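You operate a simulated robot arm through the tools that you are given. There is no shell and no other tool.

You are at the controls of a simulated two-armed robot. One attempt, no reset.

TASK
Put the green cell from the top of the blue table on the top of the wooden table. Fetch the purple relay and set it on the top of the dry box. Put one of the shunts from the middle shelf of the trolley on the green bench top. Pull the drawer under the panel open. Any order will do.

Only the result counts: the job must be done as asked and must still hold three seconds after the hand-in. Knocking over, shifting, dropping, spilling or breaking anything else fails it.

THE ROBOT
Two 6-joint arms with two-finger parallel grippers on one trunk, on a base that moves. Base frame: it is fixed to the floor where the robot stands at the start and does not move with it; the origin is under the middle of the robot, x ahead of it, y to its left, z up; the surface under the hand at the start is at about z = 800. Readings come in mm, rad, newtons and seconds.
The left shoulder is at the start at [80, 216, 1584], the right one opposite. With the tool pointing down near the work surface each hand reaches from about 100 to 660 mm from the robot's upright axis, wherever it stands, measured 20 degrees to its own side. Places, roughly: drawer under the panel [4300, -2700, 800]; green bench top [4500, 400, 700]; green cell [500, 0, 750]; purple relay [1250, -1000, 750]; shunt [1250, -1000, 500]; top of the dry box [2500, -2100, 1400]; top of the wooden table [1800, 2100, 800]. Payload 3.43 kg a hand.
Tool frame (each hand has its own): the origin (TCP) lies between the finger pads and is the grasp point; the fingertips stand 30 mm ahead of it; z points along the fingers, y is the line along which they close. Largest opening 94 mm; finger width 28, thickness 10; the body of the gripper, 50 by 96 mm, starts 55 mm behind the TCP.
Orientation is that of the tool frame in the base frame, as a unit quaternion [x, y, z, w]. With the fingers straight down and closing along the base's y, the tool's x points along the base's -x, its y along +y and its z along -z.

THE INTERFACE
- The arms move only by the tool move_arm. It takes "left_commands", "right_commands" or both (then of equal length, played together; a hand with none holds still); each is a list of rows, each a list of 7 numbers: the shift along the base's x, y, z in units of 100 mm (1.0 is 100 mm), then the turn, a rotation vector about the base's x, y, z in units of 180 degrees (1.0 is 180 degrees), then the gripper command, from -1 (fully open) to 1 (shut), values between in proportion. In form: [[tx, ty, tz, wx, wy, wz, fingers], ...]. A call has 1 to 20 rows; each row is the pose to reach, as a shift and turn from the pose commanded when the call began. A call with a number of a shift or a turn outside -1 to 1 is refused whole. Rows are played at 5 a second. More than 50 mm and 0.15 rad between two rows, or a gripper value outside its range, and nothing of the call is played. A pose out of reach is approached as far as the arm can. The call stops where the force on the tool passes 40 N (or 10 N more than at its start, if that is more) or the arm is blocked; 0.2 s more then pass. The fingers move at their own pace (about 72 mm/s each) and stop on an object; they squeeze with about 28 N. The grip force told is the motor's: it shows also when the fingers shut on nothing. Time passes only in rows, and 0.2 s behind the last, so rows that repeat a pose let the fingers close. The reply holds the time, the measured pose of the TCP, the force on the tool along the base axes, the opening and the grip force, in the units named above and with some noise, with the torque about the TCP (base axes, N m) and any sound that the robot's microphone picked up, and new pictures: "pictures" is both (left out), scene, wrist or none (wrist: the cameras of the hands that moved).
- Cameras (640 x 400 px; columns grow to the right, rows downward): "scene" is now at [86.8, 22.9, 1721.1]; the picture's right is [0.37, -0.93, 0.00], its down [-0.85, -0.34, -0.41] and it looks along [0.38, 0.15, -0.91] (base axes); focal length 260 px, centre (320, 200). "left" rides on the left gripper at [76, -14, -102] in its tool frame; the picture's right is [0.18, 0.98, 0.00], its down [-0.75, 0.14, -0.64] and it looks along [-0.63, 0.12, 0.77] (tool axes); focal length 243 px, centre (320, 200). "right" rides on the right gripper at [76, 14, -103] in its tool frame; the picture's right is [-0.18, 0.98, 0.00], its down [-0.75, -0.14, -0.64] and it looks along [-0.63, -0.12, 0.77] (tool axes); focal length 243 px, centre (320, 200). There is no depth. A picture from a camera that has moved, and an enlarged one, comes with that camera's place and axes in the base frame and with its lens.
- raise_lower(by): slides the trunk up (or, below 0, down) by that many mm; the arms and the scene camera ride with it, the base frame stays. It gives what a move gives, with no picture.
- steer(legs): drives the robot by 1 to 6 legs, each [ahead, left, turn to the left] in mm, mm and rad, along the robot's own axes; the way and the turn of a leg run together, so that a leg with both is an arc; at most 1500 mm and 3.142 rad a leg. The arms and the cameras ride along, it lands a little off, and it stops where it bumps. It gives what a move gives, and a new picture of the scene camera.
- pan_tilt(pan, tilt): turns the head with the scene camera to pan (to the left, within 1.501 rad either way) and tilt (down, from -0.506 to 1.204), counted from straight ahead of the robot. It gives what a move gives, and a new picture of the scene camera.
- inspect(camera, box): a new picture of the part [left, top, right, bottom] of that camera's present view, enlarged. The clock stands still meanwhile.
- close_job(): hands the job in; it is judged then, once.

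Nothing tells you exact positions but the pictures and the camera data. Unless the task says otherwise, let go and move clear before handing in.

The tools are called after "Emit:" by a JSON object that holds its "method" and its "body". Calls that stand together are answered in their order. move_arm: Moves the arms, as the interface text tells. Its arguments: {"type":"object","properties":{"left_commands":{"type":"array","items":{"type":"array","items":{"type":"number"}}},"right_commands":{"type":"array","items":{"type":"array","items":{"type":"number"}}},"pictures":{"type":"string","enum":["both","scene","wrist","none"]}},"required":[]} The other tools are called the same way: raise_lower (by) moves the trunk up or down; steer (legs) drives the base; pan_tilt (pan, tilt) turns the head that bears the scene camera; inspect (camera, box) takes an enlarged picture of a part of a camera's view; close_job () hands the job in.

At the start:

```text
clock: 0.0
left_position: [304.1, 244.0, 1020.6]
left_ee_rot: [0.0, 1.0, 0.0, 0.0]
left_contact_force: [-0.2, 0.2, 0.0]
left_moment: [0.01, 0.01, -0.04]
left_grip_width: 94.1
left_finger_force: 0.1
right_position: [530.7, -145.9, 1049.2]
right_ee_rot: [0.0, 1.0, 0.001, 0.001]
right_contact_force: [0.2, -0.6, -0.7]
right_moment: [-0.02, -0.02, 0.01]
right_grip_width: 94.3
right_finger_force: 0.1
trunk travel left (down, up): [-814.0, 26.0]
robot x, y, heading: [-0.9, 0.8, -0.004]
head pan, tilt (commanded): [0.375, 1.152]
```

scene: 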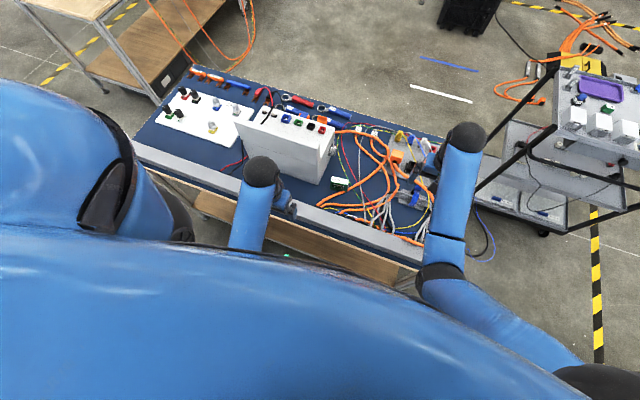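
right: 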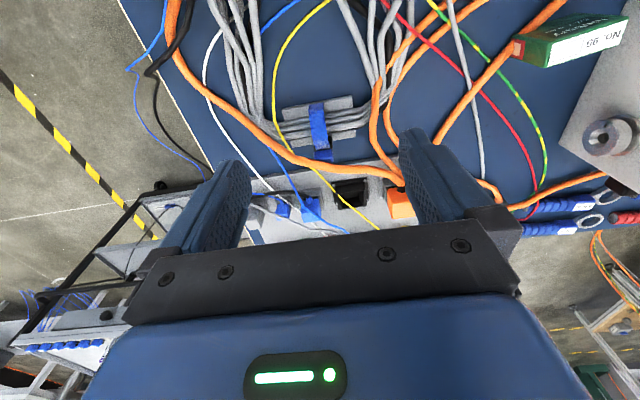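
left: 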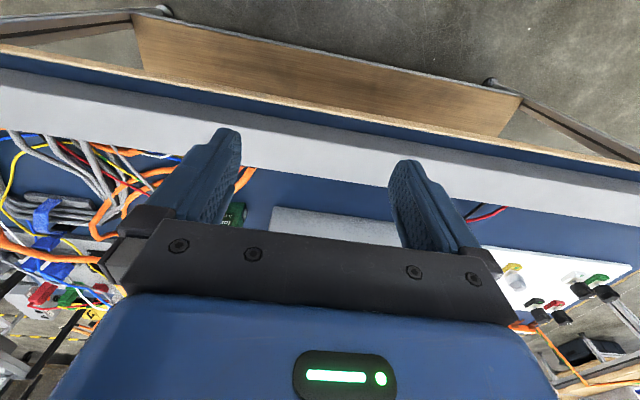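

I see a blue table in front of me with a white box, cables, and a small green block (the green cell, "NO. 96") right of the box. I'll look closer before moving anything.

Emit:
{"method": "inspect", "body": {"camera": "scene", "box": [220, 100, 460, 250]}}

Emit:
{"method": "inspect", "body": {"camera": "right", "box": [320, 0, 640, 200]}}

Emit:
{"method": "inspect", "body": {"camera": "scene", "box": [400, 0, 640, 150]}}

```text
2.67 times, centred on (340, 175) of scene
camera zoom: at [86.8, 22.9, 1721.1], right [0.37, -0.93, 0.0], down [-0.85, -0.34, -0.41], along [0.38, 0.15, -0.91], focal length 694 px, centre (267, 267)
```

zoom: 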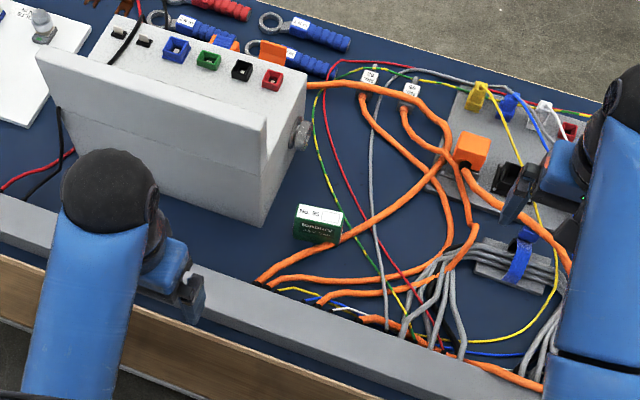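

```text
2.00 times, centred on (480, 100) of right
camera zoom: at [456.0, -133.5, 1151.0], right [0.18, 0.98, 0.0], down [0.75, -0.14, 0.64], along [0.63, -0.12, -0.77], focal length 485 px, centre (0, 400)
```

zoom: 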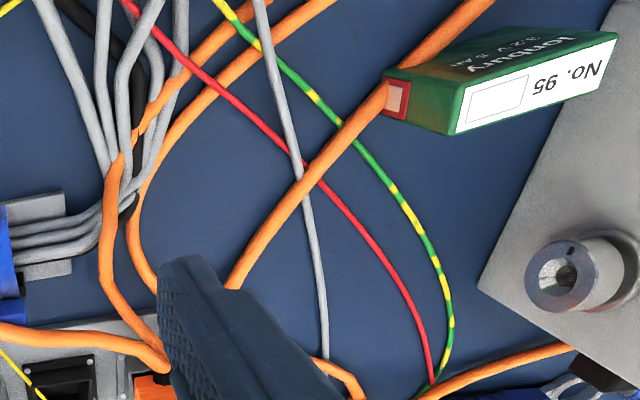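

```text
2.67 times, centred on (520, 75) of scene
camera zoom: at [86.8, 22.9, 1721.1], right [0.37, -0.93, 0.0], down [-0.85, -0.34, -0.41], along [0.38, 0.15, -0.91], focal length 694 px, centre (-213, 533)
```

zoom: 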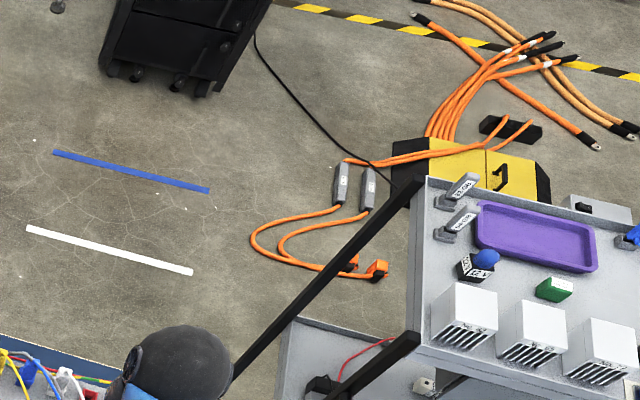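

The green cell appears to be at about (545, 125, 850), standing beside the white box. I'll look around with the head to locate the other places before moving.

Emit:
{"method": "pan_tilt", "body": {"pan": -0.7, "tilt": 0.55}}

Emit:
{"method": "pan_tilt", "body": {"pan": 0.0, "tilt": 0.3}}

Emit:
{"method": "pan_tilt", "body": {"pan": 0.9, "tilt": 0.4}}

Emit:
{"method": "pan_tilt", "body": {"pan": -0.6, "tilt": 0.2}}

```text
clock: 1.3
left_position: [302.4, 244.9, 1021.8]
left_ee_rot: [-0.001, 1.0, 0.0, 0.0]
left_contact_force: [0.6, 0.0, -0.5]
left_moment: [0.0, 0.03, -0.01]
left_grip_width: 93.8
left_finger_force: 0.1
right_position: [531.5, -146.1, 1049.3]
right_ee_rot: [0.0, 1.0, 0.0, 0.001]
right_contact_force: [0.3, -0.4, 0.1]
right_moment: [0.02, 0.02, 0.0]
right_grip_width: 94.0
right_finger_force: 0.1
trunk travel left (down, up): [-814.0, 26.0]
robot x, y, heading: [-1.3, -4.9, 0.001]
head pan, tilt (commanded): [-0.7, 0.55]
camera scene: at [100.4, -56.7, 1767.4], right [-0.64, -0.77, 0.0], down [-0.4, 0.34, -0.85], along [0.65, -0.55, -0.52], focal length 260 px, centre (320, 200)
```

scene: 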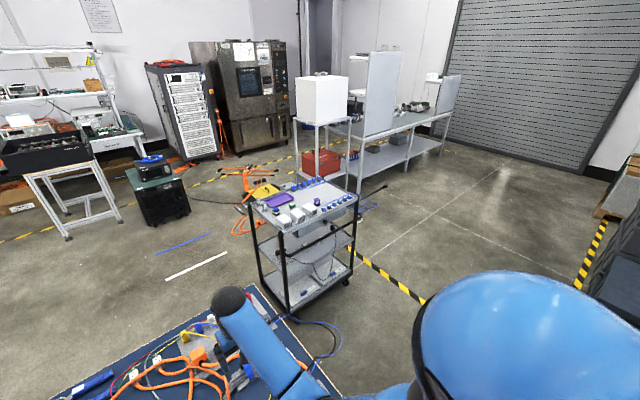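

```text
clock: 2.4
left_position: [302.4, 245.1, 1021.7]
left_ee_rot: [0.0, 1.0, 0.0, 0.001]
left_contact_force: [-0.7, 0.5, 0.3]
left_moment: [0.0, 0.0, -0.03]
left_grip_width: 94.0
left_finger_force: 0.0
right_position: [530.6, -146.6, 1049.8]
right_ee_rot: [0.0, 1.0, 0.0, 0.001]
right_contact_force: [0.7, 0.8, 0.5]
right_moment: [-0.04, 0.03, -0.03]
right_grip_width: 94.1
right_finger_force: 0.1
trunk travel left (down, up): [-814.0, 26.0]
robot x, y, heading: [3.4, -0.7, 0.002]
head pan, tilt (commanded): [0.0, 0.3]
camera scene: at [125.2, 1.1, 1790.4], right [0.0, -1.0, 0.0], down [-0.3, 0.0, -0.96], along [0.96, 0.0, -0.3], focal length 260 px, centre (320, 200)
```

scene: 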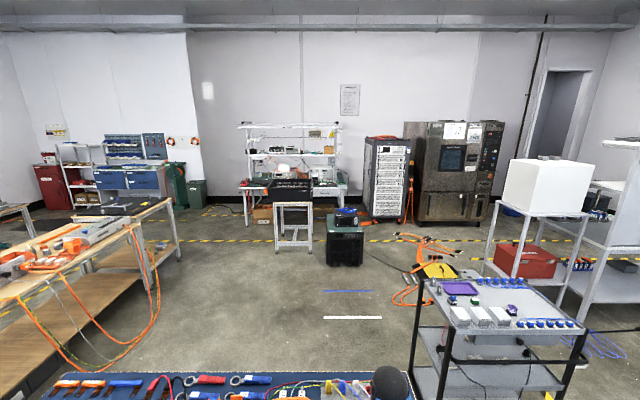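

```text
clock: 3.6
left_position: [303.3, 245.5, 1021.9]
left_ee_rot: [0.0, 1.0, 0.0, 0.0]
left_contact_force: [0.1, 0.5, 0.0]
left_moment: [0.0, 0.03, -0.03]
left_grip_width: 94.1
left_finger_force: 0.0
right_position: [531.4, -146.1, 1049.7]
right_ee_rot: [0.0, 1.0, 0.0, 0.001]
right_contact_force: [0.9, 0.4, -0.6]
right_moment: [-0.01, 0.02, 0.01]
right_grip_width: 93.9
right_finger_force: 0.0
trunk travel left (down, up): [-814.0, 26.0]
robot x, y, heading: [3.6, -2.5, 0.004]
head pan, tilt (commanded): [0.901, 0.4]
camera scene: at [89.3, 73.7, 1781.1], right [0.78, -0.62, 0.0], down [-0.24, -0.3, -0.92], along [0.57, 0.72, -0.39], focal length 260 px, centre (320, 200)
```

scene: 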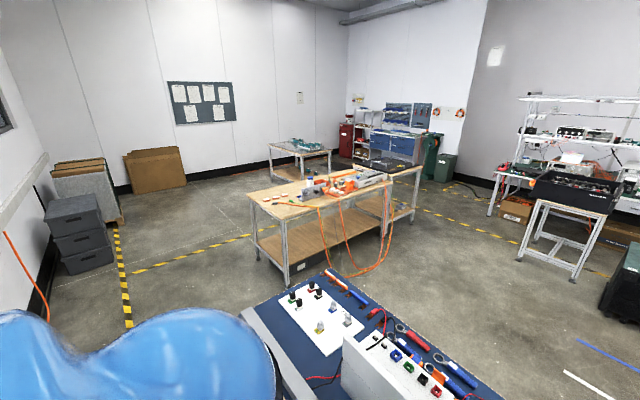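

```text
clock: 5.2
left_position: [304.5, 246.2, 1021.7]
left_ee_rot: [0.0, 1.0, 0.0, 0.0]
left_contact_force: [0.2, 0.0, -1.4]
left_moment: [-0.01, 0.02, -0.01]
left_grip_width: 94.3
left_finger_force: 0.1
right_position: [530.8, -147.1, 1049.0]
right_ee_rot: [0.0, 1.0, 0.0, 0.001]
right_contact_force: [-0.3, 1.4, -0.1]
right_moment: [0.01, 0.03, -0.02]
right_grip_width: 94.2
right_finger_force: 0.1
trunk travel left (down, up): [-814.0, 26.0]
robot x, y, heading: [2.8, 0.1, 0.004]
head pan, tilt (commanded): [-0.6, 0.201]
camera scene: at [108.6, -51.5, 1799.7], right [-0.56, -0.83, 0.0], down [-0.16, 0.11, -0.98], along [0.81, -0.55, -0.2], focal length 260 px, centre (320, 200)
```

scene: 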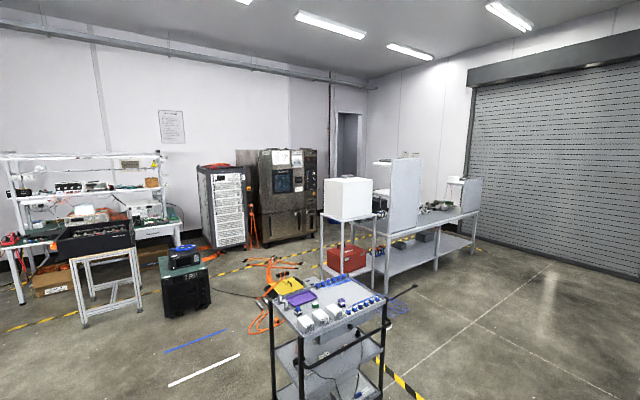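

I've located the wooden table (left), the trolley (right), the white dry box on its stand, the green bench (far ahead) and the oven with a panel. Now I look closely at the cell before picking it.

Emit:
{"method": "pan_tilt", "body": {"pan": 0.2, "tilt": 1.0}}

Emit:
{"method": "inspect", "body": {"camera": "scene", "box": [240, 140, 440, 265]}}

Emit:
{"method": "inspect", "body": {"camera": "left", "box": [160, 100, 400, 250]}}

```text
clock: 6.3
left_position: [303.1, 244.8, 1022.2]
left_ee_rot: [0.0, 1.0, 0.0, 0.001]
left_contact_force: [-0.1, 0.1, -0.5]
left_moment: [0.0, -0.02, -0.02]
left_grip_width: 93.7
left_finger_force: 0.2
right_position: [532.1, -146.9, 1049.2]
right_ee_rot: [0.0, 1.0, 0.001, 0.0]
right_contact_force: [-0.5, 0.5, 0.5]
right_moment: [-0.02, -0.02, 0.0]
right_grip_width: 94.1
right_finger_force: 0.1
trunk travel left (down, up): [-814.0, 26.0]
robot x, y, heading: [-2.2, -0.5, 0.0]
head pan, tilt (commanded): [0.201, 1.0]
camera scene: at [100.0, 15.2, 1730.9], right [0.2, -0.98, 0.0], down [-0.82, -0.17, -0.54], along [0.53, 0.11, -0.84], focal length 260 px, centre (320, 200)
```

scene: 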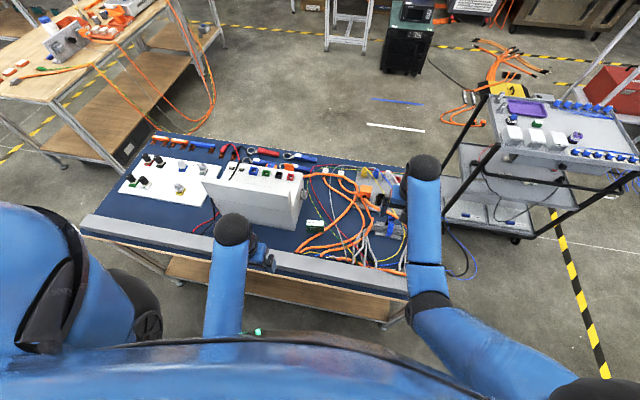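

```text
3.20 times, centred on (340, 202) of scene
camera zoom: at [100.0, 15.2, 1730.9], right [0.2, -0.98, 0.0], down [-0.82, -0.17, -0.54], along [0.53, 0.11, -0.84], focal length 833 px, centre (256, 192)
```

zoom: 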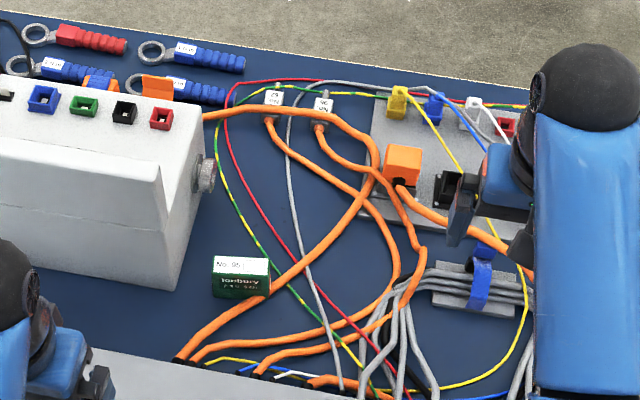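

```text
2.67 times, centred on (280, 175) of left
camera zoom: at [227.0, 230.8, 1124.4], right [-0.18, 0.98, 0.0], down [0.75, 0.14, 0.64], along [0.63, 0.12, -0.77], focal length 647 px, centre (427, 267)
```

zoom: 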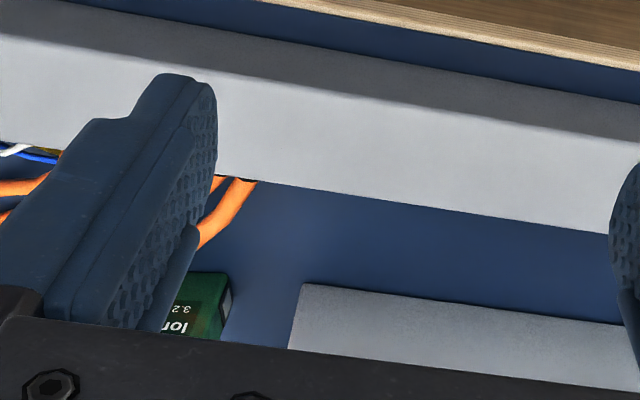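

The cell stands next to an orange cable with its front face towards me; I zoom further to measure it.

Emit:
{"method": "inspect", "body": {"camera": "scene", "box": [295, 210, 335, 235]}}

Emit:
{"method": "inspect", "body": {"camera": "right", "box": [490, 0, 640, 94]}}

```text
16.00 times, centred on (315, 222) of scene
camera zoom: at [100.0, 15.2, 1730.9], right [0.2, -0.98, 0.0], down [-0.82, -0.17, -0.54], along [0.53, 0.11, -0.84], focal length 4164 px, centre (400, -160)
```

zoom: 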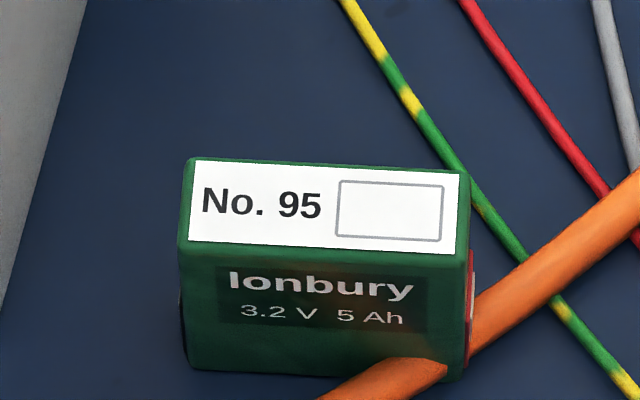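

```text
4.26 times, centred on (565, 47) of right
camera zoom: at [456.1, -133.4, 1151.0], right [0.18, 0.98, 0.0], down [0.75, -0.14, 0.64], along [0.63, -0.12, -0.77], focal length 1032 px, centre (-723, 851)
```

zoom: 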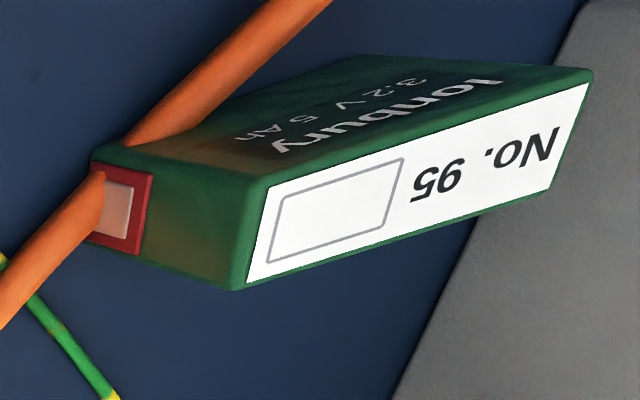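

The cell is about 66 × 24 × 60 mm, its top at z≈864, centre about (542, 122), turned about 9°. I'll bring the right hand over it, turned so the fingers close across the thin side and the wrist camera stays away from the white box.

Emit:
{"method": "move_arm", "body": {"right_commands": [[0, 0.08, 0, 0, 0, 0.045, -1], [0, 0.16, 0, 0, 0, 0.09, -1], [0, 0.24, 0, 0, 0, 0.135, -1], [0, 0.32, 0, 0, 0, 0.18, -1], [0, 0.4, 0, 0, 0, 0.225, -1], [0, 0.48, 0, 0, 0, 0.27, -1], [0, 0.56, 0, 0, 0, 0.315, -1], [0, 0.64, 0, 0, 0, 0.36, -1], [0, 0.72, 0, 0, 0, 0.405, -1], [0, 0.8, 0, 0, 0, 0.45, -1], [0, 0.88, 0, 0, 0, 0.495, -1], [0, 0.95, 0, 0, 0, 0.54, -1], [0, 1, 0, 0, 0, 0.55, -1]]}}

```text
clock: 9.1
left_position: [303.3, 245.8, 1022.2]
left_ee_rot: [0.0, 1.0, 0.0, 0.0]
left_contact_force: [0.0, 0.4, 0.6]
left_moment: [0.03, -0.01, 0.0]
left_grip_width: 94.1
left_finger_force: 0.0
right_position: [531.5, -46.3, 1048.6]
right_ee_rot: [0.761, -0.648, 0.0, -0.002]
right_contact_force: [0.1, 0.7, 0.0]
right_moment: [0.01, -0.01, 0.03]
right_grip_width: 94.0
right_finger_force: 0.1
trunk travel left (down, up): [-814.0, 26.0]
robot x, y, heading: [3.4, 2.7, 0.005]
head pan, tilt (commanded): [0.201, 1.0]
camera scene: at [100.0, 15.3, 1730.9], right [0.2, -0.98, 0.0], down [-0.82, -0.17, -0.54], along [0.53, 0.11, -0.84], focal length 260 px, centre (320, 200)
camera right: at [531.0, -125.4, 1151.5], right [-1.0, 0.03, 0.0], down [0.02, 0.77, 0.64], along [0.02, 0.64, -0.77], focal length 243 px, centre (320, 200)
```

scene: 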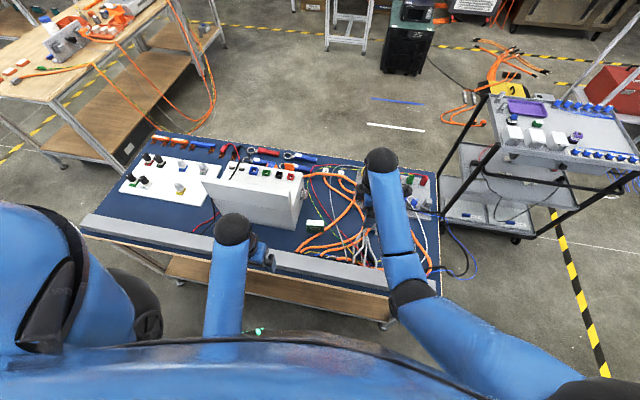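
right: 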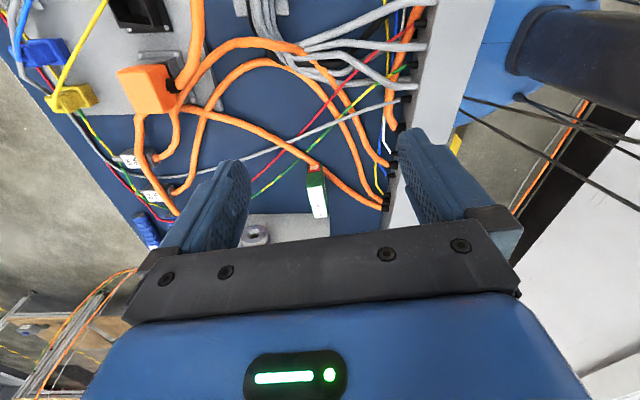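

The right hand is turned; the cell now shows in its wrist view. I inspect to refine the position from this viewpoint.

Emit:
{"method": "inspect", "body": {"camera": "right", "box": [256, 140, 384, 220]}}

```text
5.00 times, centred on (320, 180) of right
camera zoom: at [531.0, -125.4, 1151.5], right [-1.0, 0.03, 0.0], down [0.02, 0.77, 0.64], along [0.02, 0.64, -0.77], focal length 1213 px, centre (320, 300)
```

zoom: 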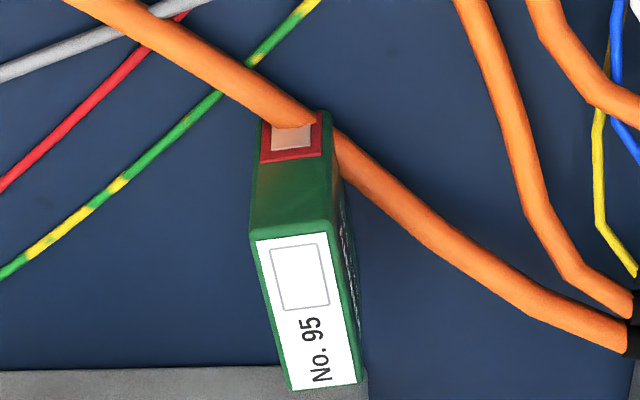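

The cell centre is about (542, 120) and its yaw about 7.5°; the orange cable lies on the table below z≈815. I move over it and stay high for now.

Emit:
{"method": "move_arm", "body": {"right_commands": [[0.02, 0.25, 0, 0, 0, -0.002, -1], [0.05, 0.5, 0, 0, 0, -0.004, -1], [0.08, 0.75, 0, 0, 0, -0.006, -1], [0.1, 1.0, 0, 0, 0, -0.008, -1]], "pictures": "none"}}

Emit:
{"method": "move_arm", "body": {"right_commands": [[0, 0.25, 0, 0, 0, 0, -1], [0, 0.5, 0, 0, 0, 0, -1], [0, 0.66, 0, 0, 0, 0, -1], [0, 0.66, 0, 0, 0, 0, -1]]}}

```text
clock: 10.1
left_position: [304.1, 245.3, 1023.1]
left_ee_rot: [0.0, 1.0, -0.001, 0.0]
left_contact_force: [0.2, 0.5, 0.2]
left_moment: [0.01, 0.01, -0.02]
left_grip_width: 94.0
left_finger_force: 0.0
right_position: [542.3, 53.4, 1051.4]
right_ee_rot: [0.752, -0.659, 0.0, 0.001]
right_contact_force: [0.8, -0.4, 0.1]
right_moment: [0.01, -0.01, -0.02]
right_grip_width: 94.3
right_finger_force: 0.0
trunk travel left (down, up): [-814.0, 26.0]
robot x, y, heading: [-1.1, -1.5, 0.002]
head pan, tilt (commanded): [0.201, 1.0]
```

```text
clock: 11.1
left_position: [304.1, 244.5, 1021.8]
left_ee_rot: [0.0, 1.0, 0.0, 0.0]
left_contact_force: [-1.2, 0.1, -0.3]
left_moment: [-0.02, 0.02, 0.0]
left_grip_width: 94.3
left_finger_force: 0.0
right_position: [542.3, 116.0, 1050.8]
right_ee_rot: [0.752, -0.659, -0.001, 0.0]
right_contact_force: [-0.1, -0.3, -0.7]
right_moment: [0.0, 0.0, 0.02]
right_grip_width: 94.4
right_finger_force: 0.1
trunk travel left (down, up): [-814.0, 26.0]
robot x, y, heading: [3.3, -1.1, -0.001]
head pan, tilt (commanded): [0.201, 1.0]
camera scene: at [99.8, 14.3, 1730.9], right [0.2, -0.98, 0.0], down [-0.82, -0.17, -0.54], along [0.53, 0.11, -0.84], focal length 260 px, centre (320, 200)
camera right: at [538.4, 38.4, 1152.6], right [-1.0, 0.05, 0.0], down [0.04, 0.76, 0.64], along [0.03, 0.64, -0.77], focal length 243 px, centre (320, 200)
```

scene: 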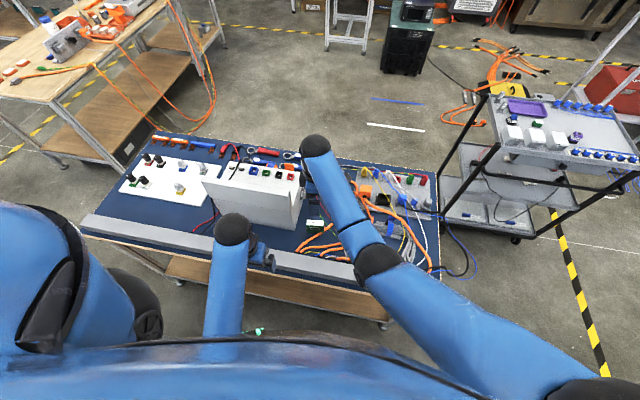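
right: 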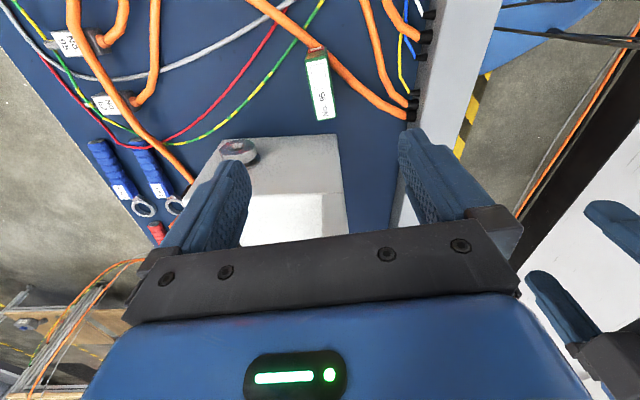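

The hand is above the cell, with the box's side at y≈203, so the gripper has room. One more check of the cell in the wrist view before descending.

Emit:
{"method": "inspect", "body": {"camera": "right", "box": [256, 40, 384, 120]}}

```text
5.00 times, centred on (320, 80) of right
camera zoom: at [538.4, 38.4, 1152.6], right [-1.0, 0.05, 0.0], down [0.04, 0.76, 0.64], along [0.03, 0.64, -0.77], focal length 1213 px, centre (320, 800)
```

zoom: 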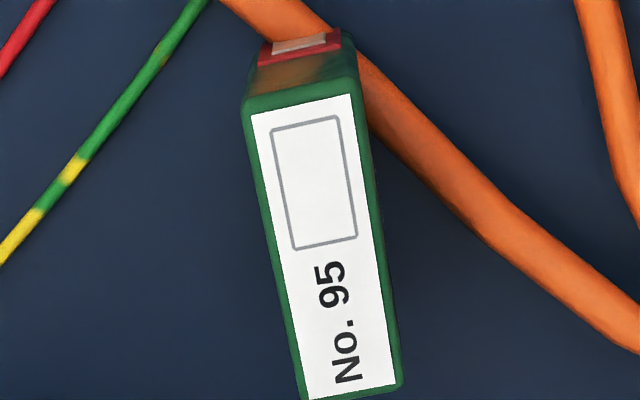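

The cell centre is confirmed at about (541, 119) with matching yaw. Descending in two steps.

Emit:
{"method": "move_arm", "body": {"right_commands": [[0, 0.01, -0.25, 0, 0, 0, -1], [0, 0.01, -0.5, 0, 0, 0, -1], [0, 0.01, -0.75, 0, 0, 0, -1], [0, 0.01, -1, 0, 0, 0, -1], [0, 0.01, -1, 0, 0, 0, -1]]}}

```text
clock: 12.3
left_position: [303.7, 244.7, 1022.1]
left_ee_rot: [-0.001, 1.0, -0.001, 0.0]
left_contact_force: [0.6, 0.1, 1.1]
left_moment: [-0.02, -0.01, 0.0]
left_grip_width: 93.9
left_finger_force: 0.1
right_position: [540.9, 121.1, 949.6]
right_ee_rot: [0.752, -0.659, 0.0, -0.001]
right_contact_force: [0.2, 0.2, 0.2]
right_moment: [-0.02, -0.02, 0.0]
right_grip_width: 94.0
right_finger_force: 0.0
trunk travel left (down, up): [-814.0, 26.0]
robot x, y, heading: [0.8, -1.9, -0.001]
head pan, tilt (commanded): [0.201, 1.0]
camera scene: at [100.0, 15.1, 1730.9], right [0.2, -0.98, 0.0], down [-0.82, -0.17, -0.54], along [0.53, 0.11, -0.84], focal length 260 px, centre (320, 200)
camera right: at [537.7, 42.2, 1051.6], right [-1.0, 0.05, 0.0], down [0.04, 0.76, 0.64], along [0.03, 0.64, -0.77], focal length 243 px, centre (320, 200)
```

scene: 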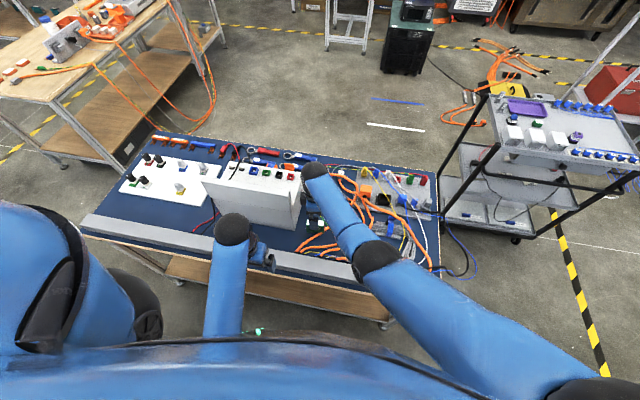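
right: 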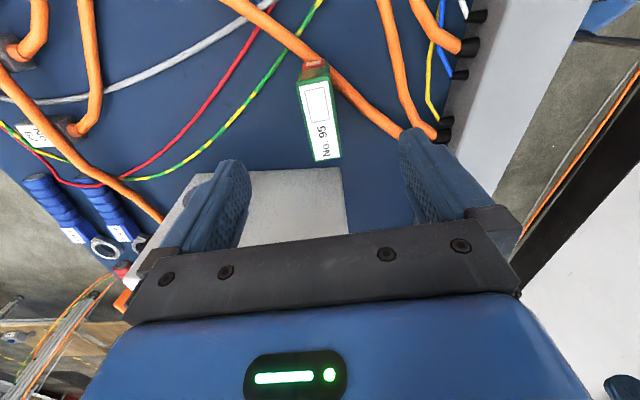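

Aligned: cell centre still at about (541, 118). Lowering the last part to TCP z≈853.

Emit:
{"method": "move_arm", "body": {"right_commands": [[0, -0.01, -0.2, 0, 0, 0, -1], [0, -0.01, -0.4, 0, 0, 0, -1], [0, -0.01, -0.6, 0, 0, 0, -1], [0, -0.01, -0.8, 0, 0, 0, -1], [0, -0.01, -0.96, 0, 0, 0, -1], [0, -0.01, -0.96, 0, 0, 0, -1]]}}

```text
clock: 13.7
left_position: [302.7, 245.8, 1020.6]
left_ee_rot: [0.0, 1.0, 0.001, 0.0]
left_contact_force: [-0.2, 0.4, -0.5]
left_moment: [0.0, 0.02, 0.02]
left_grip_width: 94.1
left_finger_force: 0.1
right_position: [526.9, 105.4, 871.5]
right_ee_rot: [0.753, -0.658, -0.001, -0.001]
right_contact_force: [-0.5, 0.6, -0.1]
right_moment: [0.02, -0.01, 0.0]
right_grip_width: 94.1
right_finger_force: 0.1
right hand out of reach, approached as far as the arm can: row 3, 4, 5, 6
trunk travel left (down, up): [-814.0, 26.0]
robot x, y, heading: [-0.6, 0.0, 0.002]
head pan, tilt (commanded): [0.201, 1.0]
camera scene: at [100.2, 15.4, 1730.9], right [0.2, -0.98, 0.0], down [-0.82, -0.17, -0.54], along [0.53, 0.11, -0.84], focal length 260 px, centre (320, 200)
camera right: at [524.5, 27.4, 973.8], right [-1.0, 0.05, 0.0], down [0.04, 0.76, 0.64], along [0.03, 0.64, -0.77], focal length 243 px, centre (320, 200)
```

scene: 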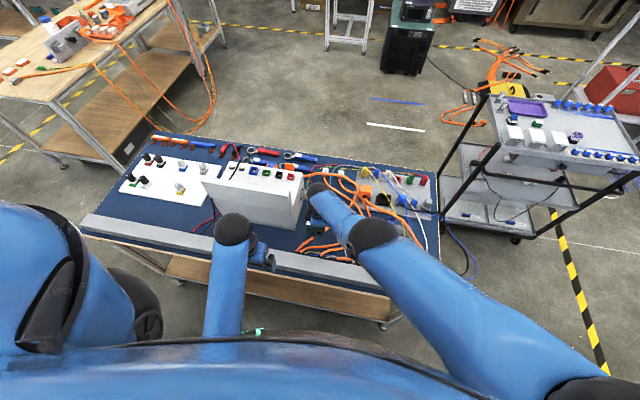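
right: 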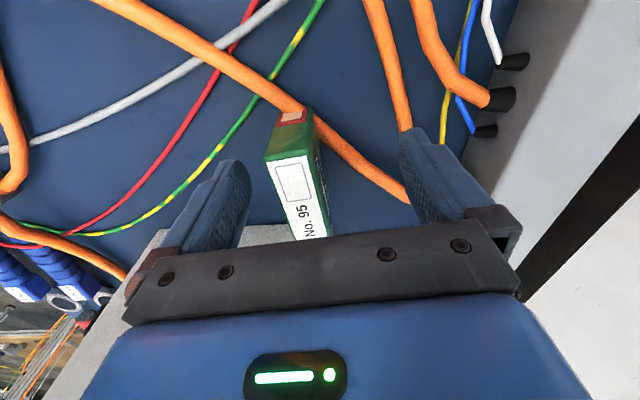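

The right arm ran out of reach because the trunk is so high; nothing was touched. I'll raise both hands and then lower the trunk.

Emit:
{"method": "move_arm", "body": {"right_commands": [[0, 0, 0.25, 0, 0, 0, -1], [0, 0, 0.5, 0, 0, 0, -1], [0, 0, 0.75, 0, 0, 0, -1], [0, 0, 0.96, 0, 0, 0, -1], [0, 0, 0.96, 0, 0, 0, -1]], "left_commands": [[0, 0, 0.25, 0, 0, 0, -1], [0, 0, 0.5, 0, 0, 0, -1], [0, 0, 0.75, 0, 0, 0, -1], [0, 0, 1, 0, 0, 0, -1], [0, 0, 1, 0, 0, 0, -1]], "pictures": "none"}}

Emit:
{"method": "move_arm", "body": {"right_commands": [[0, 0, 0.25, 0, 0, 0, -1], [0, 0, 0.5, 0, 0, 0, -1], [0, 0, 0.75, 0, 0, 0, -1], [0, 0, 1, 0, 0, 0, -1], [0, 0, 1, 0, 0, 0, -1]], "left_commands": [[0, 0, 0.25, 0, 0, 0, -1], [0, 0, 0.5, 0, 0, 0, -1], [0, 0, 0.75, 0, 0, 0, -1], [0, 0, 1, 0, 0, 0, -1], [0, 0, 1, 0, 0, 0, -1]], "pictures": "none"}}

```text
clock: 14.9
left_position: [292.7, 245.1, 1027.3]
left_ee_rot: [0.001, 1.0, 0.0, 0.002]
left_contact_force: [-0.1, -0.8, -0.4]
left_moment: [-0.03, 0.0, -0.01]
left_grip_width: 94.1
left_finger_force: 0.1
left hand out of reach, approached as far as the arm can: row 1, 2, 3, 4, 5
right_position: [527.2, 106.5, 967.5]
right_ee_rot: [0.753, -0.659, -0.001, -0.001]
right_contact_force: [0.2, 0.8, -0.8]
right_moment: [-0.01, 0.0, -0.03]
right_grip_width: 94.0
right_finger_force: 0.0
trunk travel left (down, up): [-814.0, 26.0]
robot x, y, heading: [-0.2, 1.9, 0.003]
head pan, tilt (commanded): [0.201, 1.0]
```

```text
clock: 16.1
left_position: [270.4, 238.4, 1034.1]
left_ee_rot: [0.0, 1.0, 0.0, 0.001]
left_contact_force: [0.6, 0.2, -0.5]
left_moment: [-0.02, -0.02, 0.03]
left_grip_width: 94.2
left_finger_force: 0.1
left hand out of reach, approached as far as the arm can: row 1, 2, 3, 4, 5
right_position: [528.0, 109.4, 1069.0]
right_ee_rot: [0.752, -0.659, 0.0, 0.0]
right_contact_force: [0.4, -0.1, 0.1]
right_moment: [-0.05, 0.0, -0.01]
right_grip_width: 93.9
right_finger_force: 0.0
trunk travel left (down, up): [-814.0, 26.0]
robot x, y, heading: [1.0, 1.7, -0.002]
head pan, tilt (commanded): [0.201, 1.0]
```

The left hand can't rise in place but hangs in front of the table edge, so a 110 mm trunk drop leaves both hands well clear.

Emit:
{"method": "raise_lower", "body": {"by": -110}}

Emit:
{"method": "move_arm", "body": {"right_commands": [[0.06, 0.05, 0, 0, 0, 0, -1], [0.13, 0.09, 0, 0, 0, 0, -1], [0.13, 0.09, 0, 0, 0, 0, -1]]}}

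```text
clock: 17.5
left_position: [272.1, 238.6, 922.6]
left_ee_rot: [-0.001, 1.0, 0.0, 0.001]
left_contact_force: [0.4, -0.6, 0.6]
left_moment: [0.01, 0.02, -0.04]
left_grip_width: 93.8
left_finger_force: 0.0
right_position: [528.3, 108.9, 958.8]
right_ee_rot: [0.752, -0.659, 0.0, -0.001]
right_contact_force: [0.1, -0.4, -0.4]
right_moment: [-0.01, 0.01, -0.03]
right_grip_width: 94.1
right_finger_force: 0.0
trunk travel left (down, up): [-704.0, 136.0]
robot x, y, heading: [-2.8, 3.8, 0.003]
head pan, tilt (commanded): [0.201, 1.0]
```

```text
clock: 18.3
left_position: [271.6, 239.2, 923.0]
left_ee_rot: [0.0, 1.0, -0.001, 0.002]
left_contact_force: [-0.1, 0.2, -0.2]
left_moment: [0.02, 0.01, 0.01]
left_grip_width: 93.9
left_finger_force: 0.0
right_position: [541.6, 120.2, 958.5]
right_ee_rot: [0.753, -0.658, -0.001, 0.0]
right_contact_force: [-1.0, -0.5, -0.8]
right_moment: [0.01, -0.01, -0.01]
right_grip_width: 94.0
right_finger_force: 0.0
trunk travel left (down, up): [-704.0, 136.0]
robot x, y, heading: [-1.4, -2.1, -0.002]
head pan, tilt (commanded): [0.201, 1.0]
camera scene: at [99.7, 14.9, 1620.9], right [0.2, -0.98, 0.0], down [-0.82, -0.17, -0.54], along [0.53, 0.11, -0.84], focal length 260 px, centre (320, 200)
camera right: at [538.3, 39.9, 1060.8], right [-1.0, 0.05, 0.0], down [0.04, 0.76, 0.64], along [0.03, 0.64, -0.77], focal length 243 px, centre (320, 200)
```

scene: 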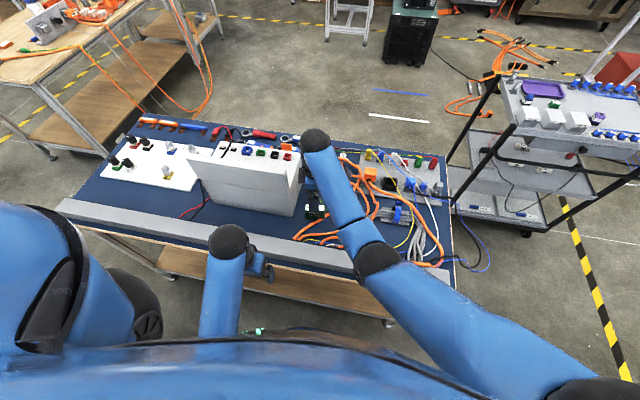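
right: 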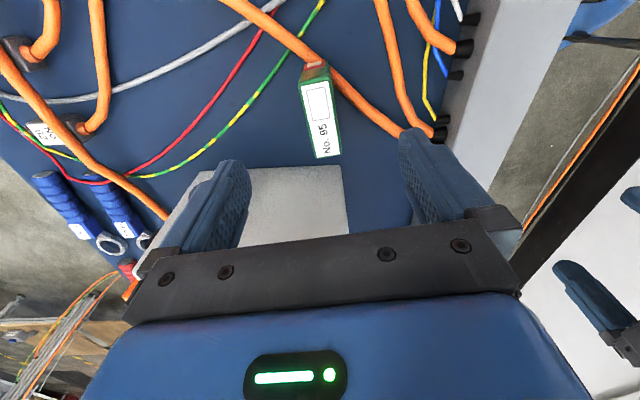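

Back over the cell with spare reach. Lowering to TCP z≈853 now.

Emit:
{"method": "move_arm", "body": {"right_commands": [[0, -0.01, -0.25, 0, 0, 0, -1], [0, -0.01, -0.5, 0, 0, 0, -1], [0, -0.01, -0.75, 0, 0, 0, -1], [0, -0.01, -1, 0, 0, 0, -1], [0, -0.01, -1, 0, 0, 0, -1]]}}

```text
clock: 19.5
left_position: [271.6, 237.6, 922.8]
left_ee_rot: [0.0, 1.0, 0.0, 0.001]
left_contact_force: [0.1, 0.3, -0.5]
left_moment: [-0.03, 0.03, 0.03]
left_grip_width: 94.3
left_finger_force: 0.1
right_position: [540.3, 117.6, 859.4]
right_ee_rot: [0.752, -0.659, 0.0, 0.0]
right_contact_force: [1.0, -1.1, -0.4]
right_moment: [0.01, 0.01, 0.01]
right_grip_width: 94.1
right_finger_force: 0.0
trunk travel left (down, up): [-704.0, 136.0]
robot x, y, heading: [-0.7, 0.6, 0.003]
head pan, tilt (commanded): [0.201, 1.0]
camera scene: at [99.8, 15.1, 1620.9], right [0.2, -0.98, 0.0], down [-0.82, -0.17, -0.54], along [0.53, 0.11, -0.84], focal length 260 px, centre (320, 200)
camera right: at [537.7, 39.7, 960.8], right [-1.0, 0.05, 0.0], down [0.04, 0.76, 0.64], along [0.03, 0.64, -0.77], focal length 243 px, centre (320, 200)
```

scene: 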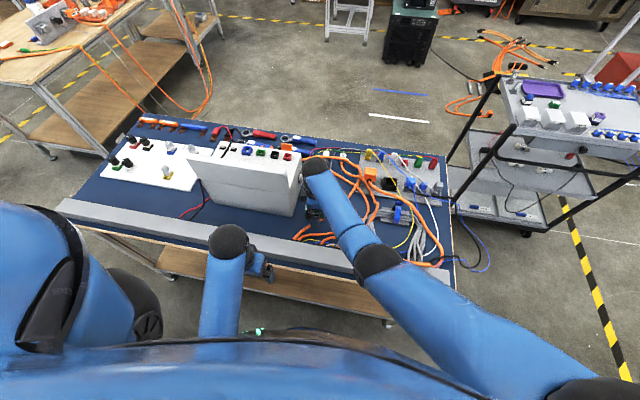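
right: 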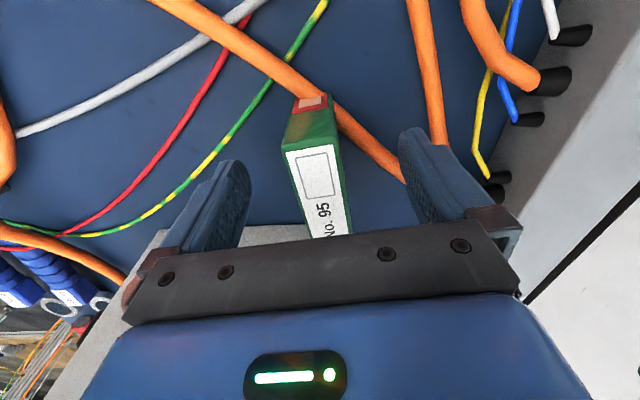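

The cell sits centred between the fingers. I go 4 mm lower (tips above the cable) and close.

Emit:
{"method": "move_arm", "body": {"right_commands": [[0, 0, -0.04, 0, 0, 0, -1], [0, 0, -0.04, 0, 0, 0, 0], [0, 0, -0.04, 0, 0, 0, 0.5], [0, 0, -0.04, 0, 0, 0, 1], [0, 0, -0.04, 0, 0, 0, 1], [0, 0, -0.04, 0, 0, 0, 1]]}}

```text
clock: 20.9
left_position: [272.6, 239.3, 922.4]
left_ee_rot: [0.0, 1.0, 0.0, 0.001]
left_contact_force: [0.3, 0.2, -0.7]
left_moment: [0.01, -0.01, -0.02]
left_grip_width: 94.1
left_finger_force: 0.1
right_position: [541.2, 118.1, 854.4]
right_ee_rot: [0.753, -0.658, -0.001, -0.001]
right_contact_force: [-0.2, -0.3, 0.7]
right_moment: [0.02, 0.02, 0.05]
right_grip_width: 30.3
right_finger_force: 27.9
trunk travel left (down, up): [-704.0, 136.0]
robot x, y, heading: [3.6, -1.4, 0.0]
head pan, tilt (commanded): [0.201, 1.0]
camera scene: at [99.9, 15.1, 1620.9], right [0.2, -0.98, 0.0], down [-0.82, -0.17, -0.54], along [0.53, 0.11, -0.84], focal length 260 px, centre (320, 200)
camera right: at [537.2, 39.1, 956.7], right [-1.0, 0.05, 0.0], down [0.04, 0.76, 0.64], along [0.03, 0.64, -0.77], focal length 243 px, centre (320, 200)
```

scene: 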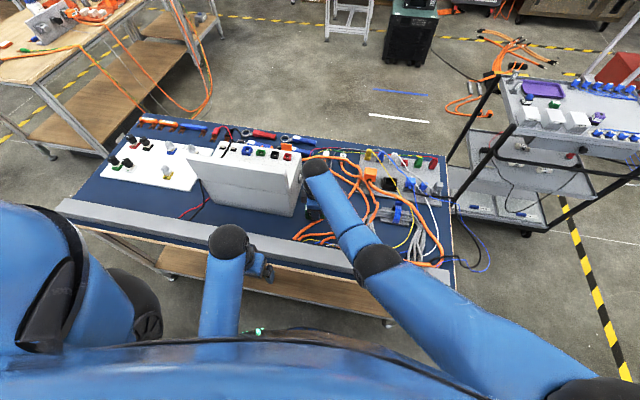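
right: 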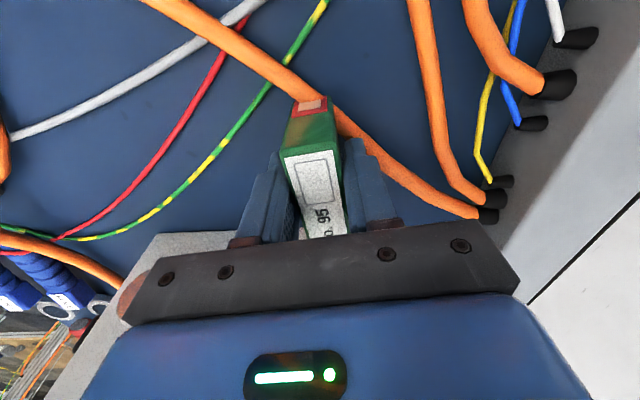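

The cell is gripped (30 mm wide, 28 N). Lifting straight up.

Emit:
{"method": "move_arm", "body": {"right_commands": [[0, 0, 0.1, 0, 0, 0, 1], [0, 0, 0.3, 0, 0, 0, 1], [0, 0, 0.5, 0, 0, 0, 1], [0, 0, 0.75, 0, 0, 0, 1], [0, 0, 1, 0, 0, 0, 1]]}}

Emit:
{"method": "move_arm", "body": {"right_commands": [[0, -0.15, 0.25, 0, 0, 0, 1], [-0.15, -0.4, 0.5, 0, 0, 0, 1], [-0.4, -0.7, 0.7, 0, 0, 0, 1], [-0.7, -1, 0.8, 0, 0, 0, 1]]}}

```text
clock: 22.1
left_position: [272.0, 238.7, 922.0]
left_ee_rot: [0.0, 1.0, -0.001, 0.001]
left_contact_force: [-0.1, 0.7, 0.0]
left_moment: [-0.02, -0.04, -0.01]
left_grip_width: 93.9
left_finger_force: 0.2
right_position: [541.3, 116.1, 956.0]
right_ee_rot: [0.752, -0.659, 0.0, 0.0]
right_contact_force: [-0.5, -0.7, -1.6]
right_moment: [-0.01, -0.02, -0.05]
right_grip_width: 30.1
right_finger_force: 28.3
trunk travel left (down, up): [-704.0, 136.0]
robot x, y, heading: [0.5, 1.7, -0.002]
head pan, tilt (commanded): [0.201, 1.0]
camera scene: at [100.0, 15.2, 1620.9], right [0.2, -0.98, 0.0], down [-0.82, -0.17, -0.54], along [0.53, 0.11, -0.84], focal length 260 px, centre (320, 200)
camera right: at [537.5, 36.7, 1058.0], right [-1.0, 0.05, 0.0], down [0.04, 0.76, 0.64], along [0.03, 0.64, -0.77], focal length 243 px, centre (320, 200)
```

scene: 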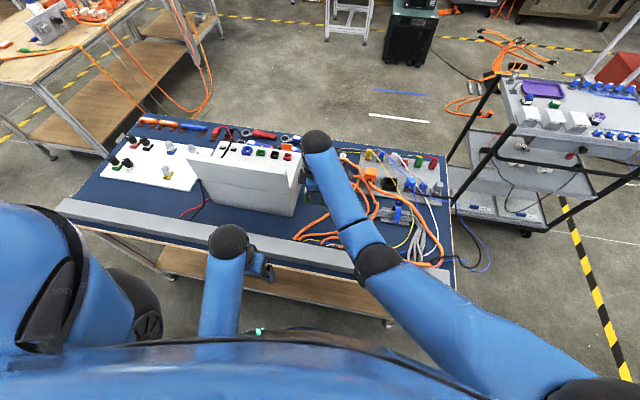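
right: 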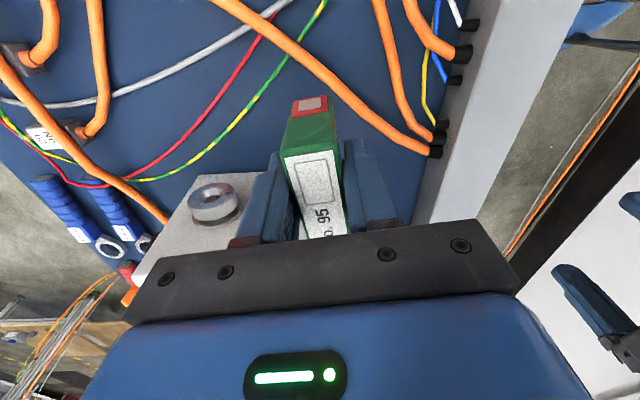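

```text
clock: 23.1
left_position: [270.8, 237.4, 923.1]
left_ee_rot: [0.0, 1.0, 0.001, 0.002]
left_contact_force: [0.8, 0.4, 0.3]
left_moment: [0.01, 0.0, 0.01]
left_grip_width: 94.1
left_finger_force: 0.1
right_position: [513.2, 43.6, 967.2]
right_ee_rot: [0.752, -0.659, -0.001, -0.002]
right_contact_force: [-0.3, 0.3, -2.5]
right_moment: [0.0, -0.02, 0.01]
right_grip_width: 30.3
right_finger_force: 28.3
right hand out of reach, approached as far as the arm can: row 2, 3, 4
trunk travel left (down, up): [-704.0, 136.0]
robot x, y, heading: [2.0, 1.6, -0.0]
head pan, tilt (commanded): [0.201, 1.0]
camera scene: at [99.5, 13.6, 1621.0], right [0.2, -0.98, 0.0], down [-0.82, -0.17, -0.54], along [0.53, 0.11, -0.84], focal length 260 px, centre (320, 200)
camera right: at [509.7, -35.1, 1068.6], right [-1.0, 0.05, 0.0], down [0.04, 0.76, 0.64], along [0.04, 0.64, -0.76], focal length 243 px, centre (320, 200)
```

scene: 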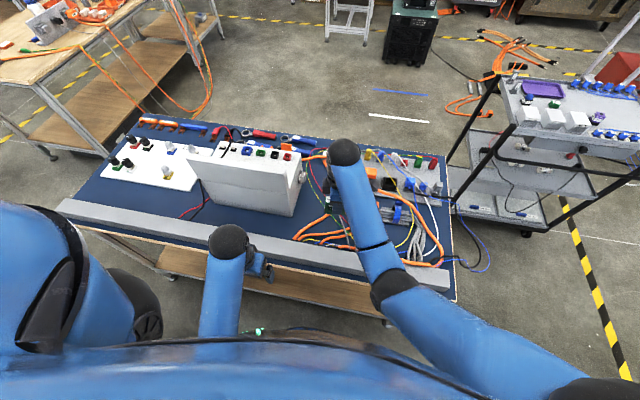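
right: 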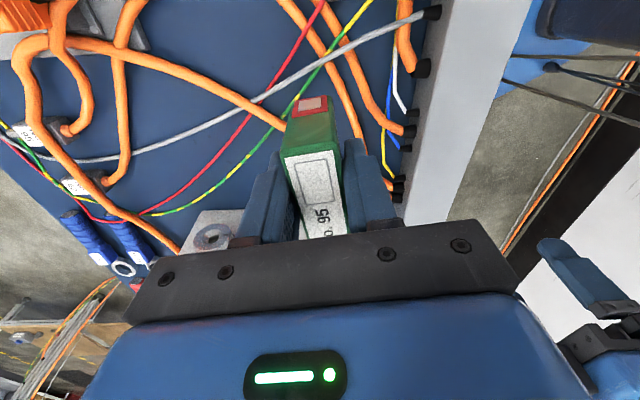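

The cell is lifted clear; the arm just needs the trunk higher to rise more. I raise the trunk and look to both sides before backing away.

Emit:
{"method": "raise_lower", "body": {"by": 110}}

Emit:
{"method": "pan_tilt", "body": {"pan": 1.5, "tilt": 0.5}}

Emit:
{"method": "pan_tilt", "body": {"pan": -1.5, "tilt": 0.5}}

```text
clock: 24.6
left_position: [271.1, 238.3, 1033.0]
left_ee_rot: [-0.001, 1.0, -0.001, 0.002]
left_contact_force: [0.2, -0.1, 0.9]
left_moment: [0.01, -0.04, -0.02]
left_grip_width: 93.9
left_finger_force: 0.1
right_position: [512.8, 44.8, 1076.9]
right_ee_rot: [0.752, -0.659, -0.001, 0.0]
right_contact_force: [-1.0, -0.2, -3.3]
right_moment: [0.0, 0.01, 0.01]
right_grip_width: 30.1
right_finger_force: 28.2
trunk travel left (down, up): [-814.0, 26.0]
robot x, y, heading: [-1.2, -3.4, -0.002]
head pan, tilt (commanded): [0.201, 1.0]
```

```text
clock: 26.0
left_position: [272.3, 238.6, 1031.8]
left_ee_rot: [0.0, 1.0, 0.0, 0.002]
left_contact_force: [-0.7, 0.0, -0.2]
left_moment: [0.03, 0.0, 0.02]
left_grip_width: 94.0
left_finger_force: 0.0
right_position: [512.4, 44.3, 1076.8]
right_ee_rot: [0.753, -0.658, -0.001, -0.001]
right_contact_force: [1.2, 0.2, -2.5]
right_moment: [0.01, 0.02, 0.0]
right_grip_width: 30.3
right_finger_force: 28.4
trunk travel left (down, up): [-814.0, 26.0]
robot x, y, heading: [-1.2, -0.1, -0.0]
head pan, tilt (commanded): [1.499, 0.499]
camera scene: at [38.7, 92.0, 1772.0], right [1.0, -0.07, 0.0], down [-0.03, -0.48, -0.88], along [0.06, 0.88, -0.48], focal length 260 px, centre (320, 200)
```

scene: 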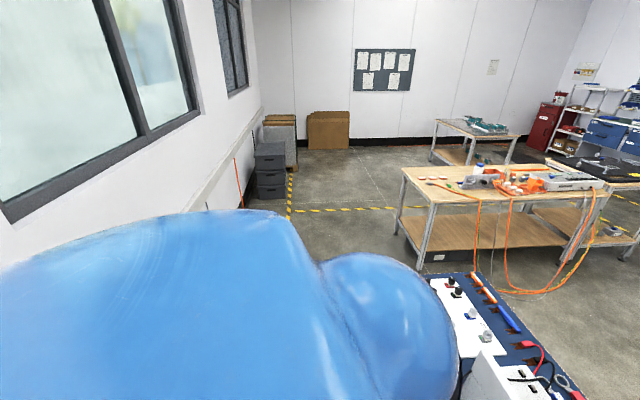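

```text
clock: 28.6
left_position: [271.7, 236.9, 1031.8]
left_ee_rot: [0.0, 1.0, 0.0, 0.002]
left_contact_force: [-0.3, 0.0, 0.4]
left_moment: [0.01, 0.0, 0.04]
left_grip_width: 93.9
left_finger_force: 0.1
right_position: [513.6, 44.4, 1076.0]
right_ee_rot: [0.753, -0.659, -0.001, 0.0]
right_contact_force: [-0.1, -0.9, -3.0]
right_moment: [0.01, 0.0, 0.01]
right_grip_width: 30.3
right_finger_force: 28.2
trunk travel left (down, up): [-814.0, 26.0]
robot x, y, heading: [0.9, -1.5, -0.005]
head pan, tilt (commanded): [-1.499, 0.499]
camera scene: at [38.6, -89.5, 1772.0], right [-1.0, -0.07, 0.0], down [-0.03, 0.48, -0.88], along [0.06, -0.88, -0.48], focal length 260 px, centre (320, 200)
```

scene: 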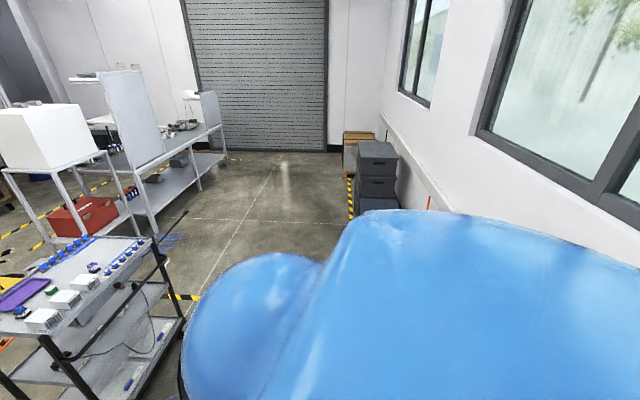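

A wall with windows lies about 0.8 m behind me, so I'll back up only 200 mm, then slide left past the blue table to the end of the wooden table, keeping my heading.

Emit:
{"method": "steer", "body": {"legs": [[-200, 0, 0]]}}

Emit:
{"method": "pan_tilt", "body": {"pan": 1.0, "tilt": 0.6}}

```text
clock: 30.2
left_position: [71.5, 238.3, 1031.7]
left_ee_rot: [-0.001, 1.0, -0.001, 0.0]
left_contact_force: [0.2, -0.4, -0.6]
left_moment: [0.02, 0.03, 0.02]
left_grip_width: 93.7
left_finger_force: 0.1
right_position: [313.8, 44.7, 1073.4]
right_ee_rot: [0.752, -0.659, -0.001, 0.001]
right_contact_force: [0.3, -0.6, -3.0]
right_moment: [0.0, 0.01, -0.01]
right_grip_width: 30.3
right_finger_force: 28.0
trunk travel left (down, up): [-814.0, 26.0]
robot x, y, heading: [-205.1, -0.7, 0.001]
head pan, tilt (commanded): [-1.499, 0.499]
camera scene: at [-159.2, -89.4, 1771.8], right [-1.0, -0.07, 0.0], down [-0.04, 0.48, -0.88], along [0.06, -0.88, -0.48], focal length 260 px, centre (320, 200)
```

scene: 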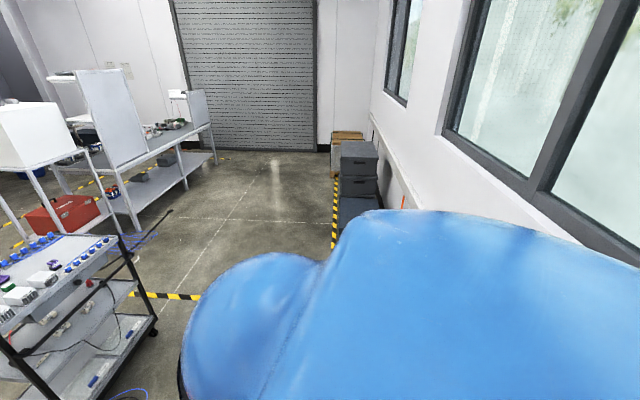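

```text
clock: 32.5
left_position: [67.6, 237.7, 1031.6]
left_ee_rot: [0.0, 1.0, 0.0, 0.002]
left_contact_force: [0.0, -0.8, 0.3]
left_moment: [-0.04, 0.01, 0.02]
left_grip_width: 93.6
left_finger_force: 0.1
right_position: [309.4, 44.6, 1076.2]
right_ee_rot: [0.752, -0.66, -0.001, -0.001]
right_contact_force: [0.0, 0.1, -2.7]
right_moment: [-0.01, 0.02, -0.01]
right_grip_width: 30.0
right_finger_force: 27.5
trunk travel left (down, up): [-814.0, 26.0]
robot x, y, heading: [-203.4, 4.1, 0.001]
head pan, tilt (commanded): [1.0, 0.6]
camera scene: at [-124.9, 75.6, 1762.9], right [0.84, -0.54, 0.0], down [-0.31, -0.48, -0.82], along [0.45, 0.69, -0.57], focal length 260 px, centre (320, 200)
```

scene: 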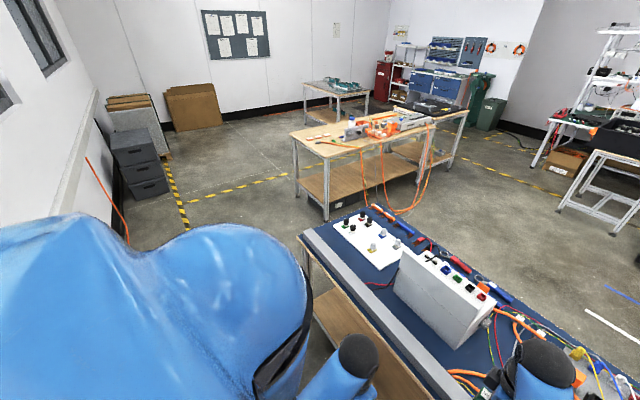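

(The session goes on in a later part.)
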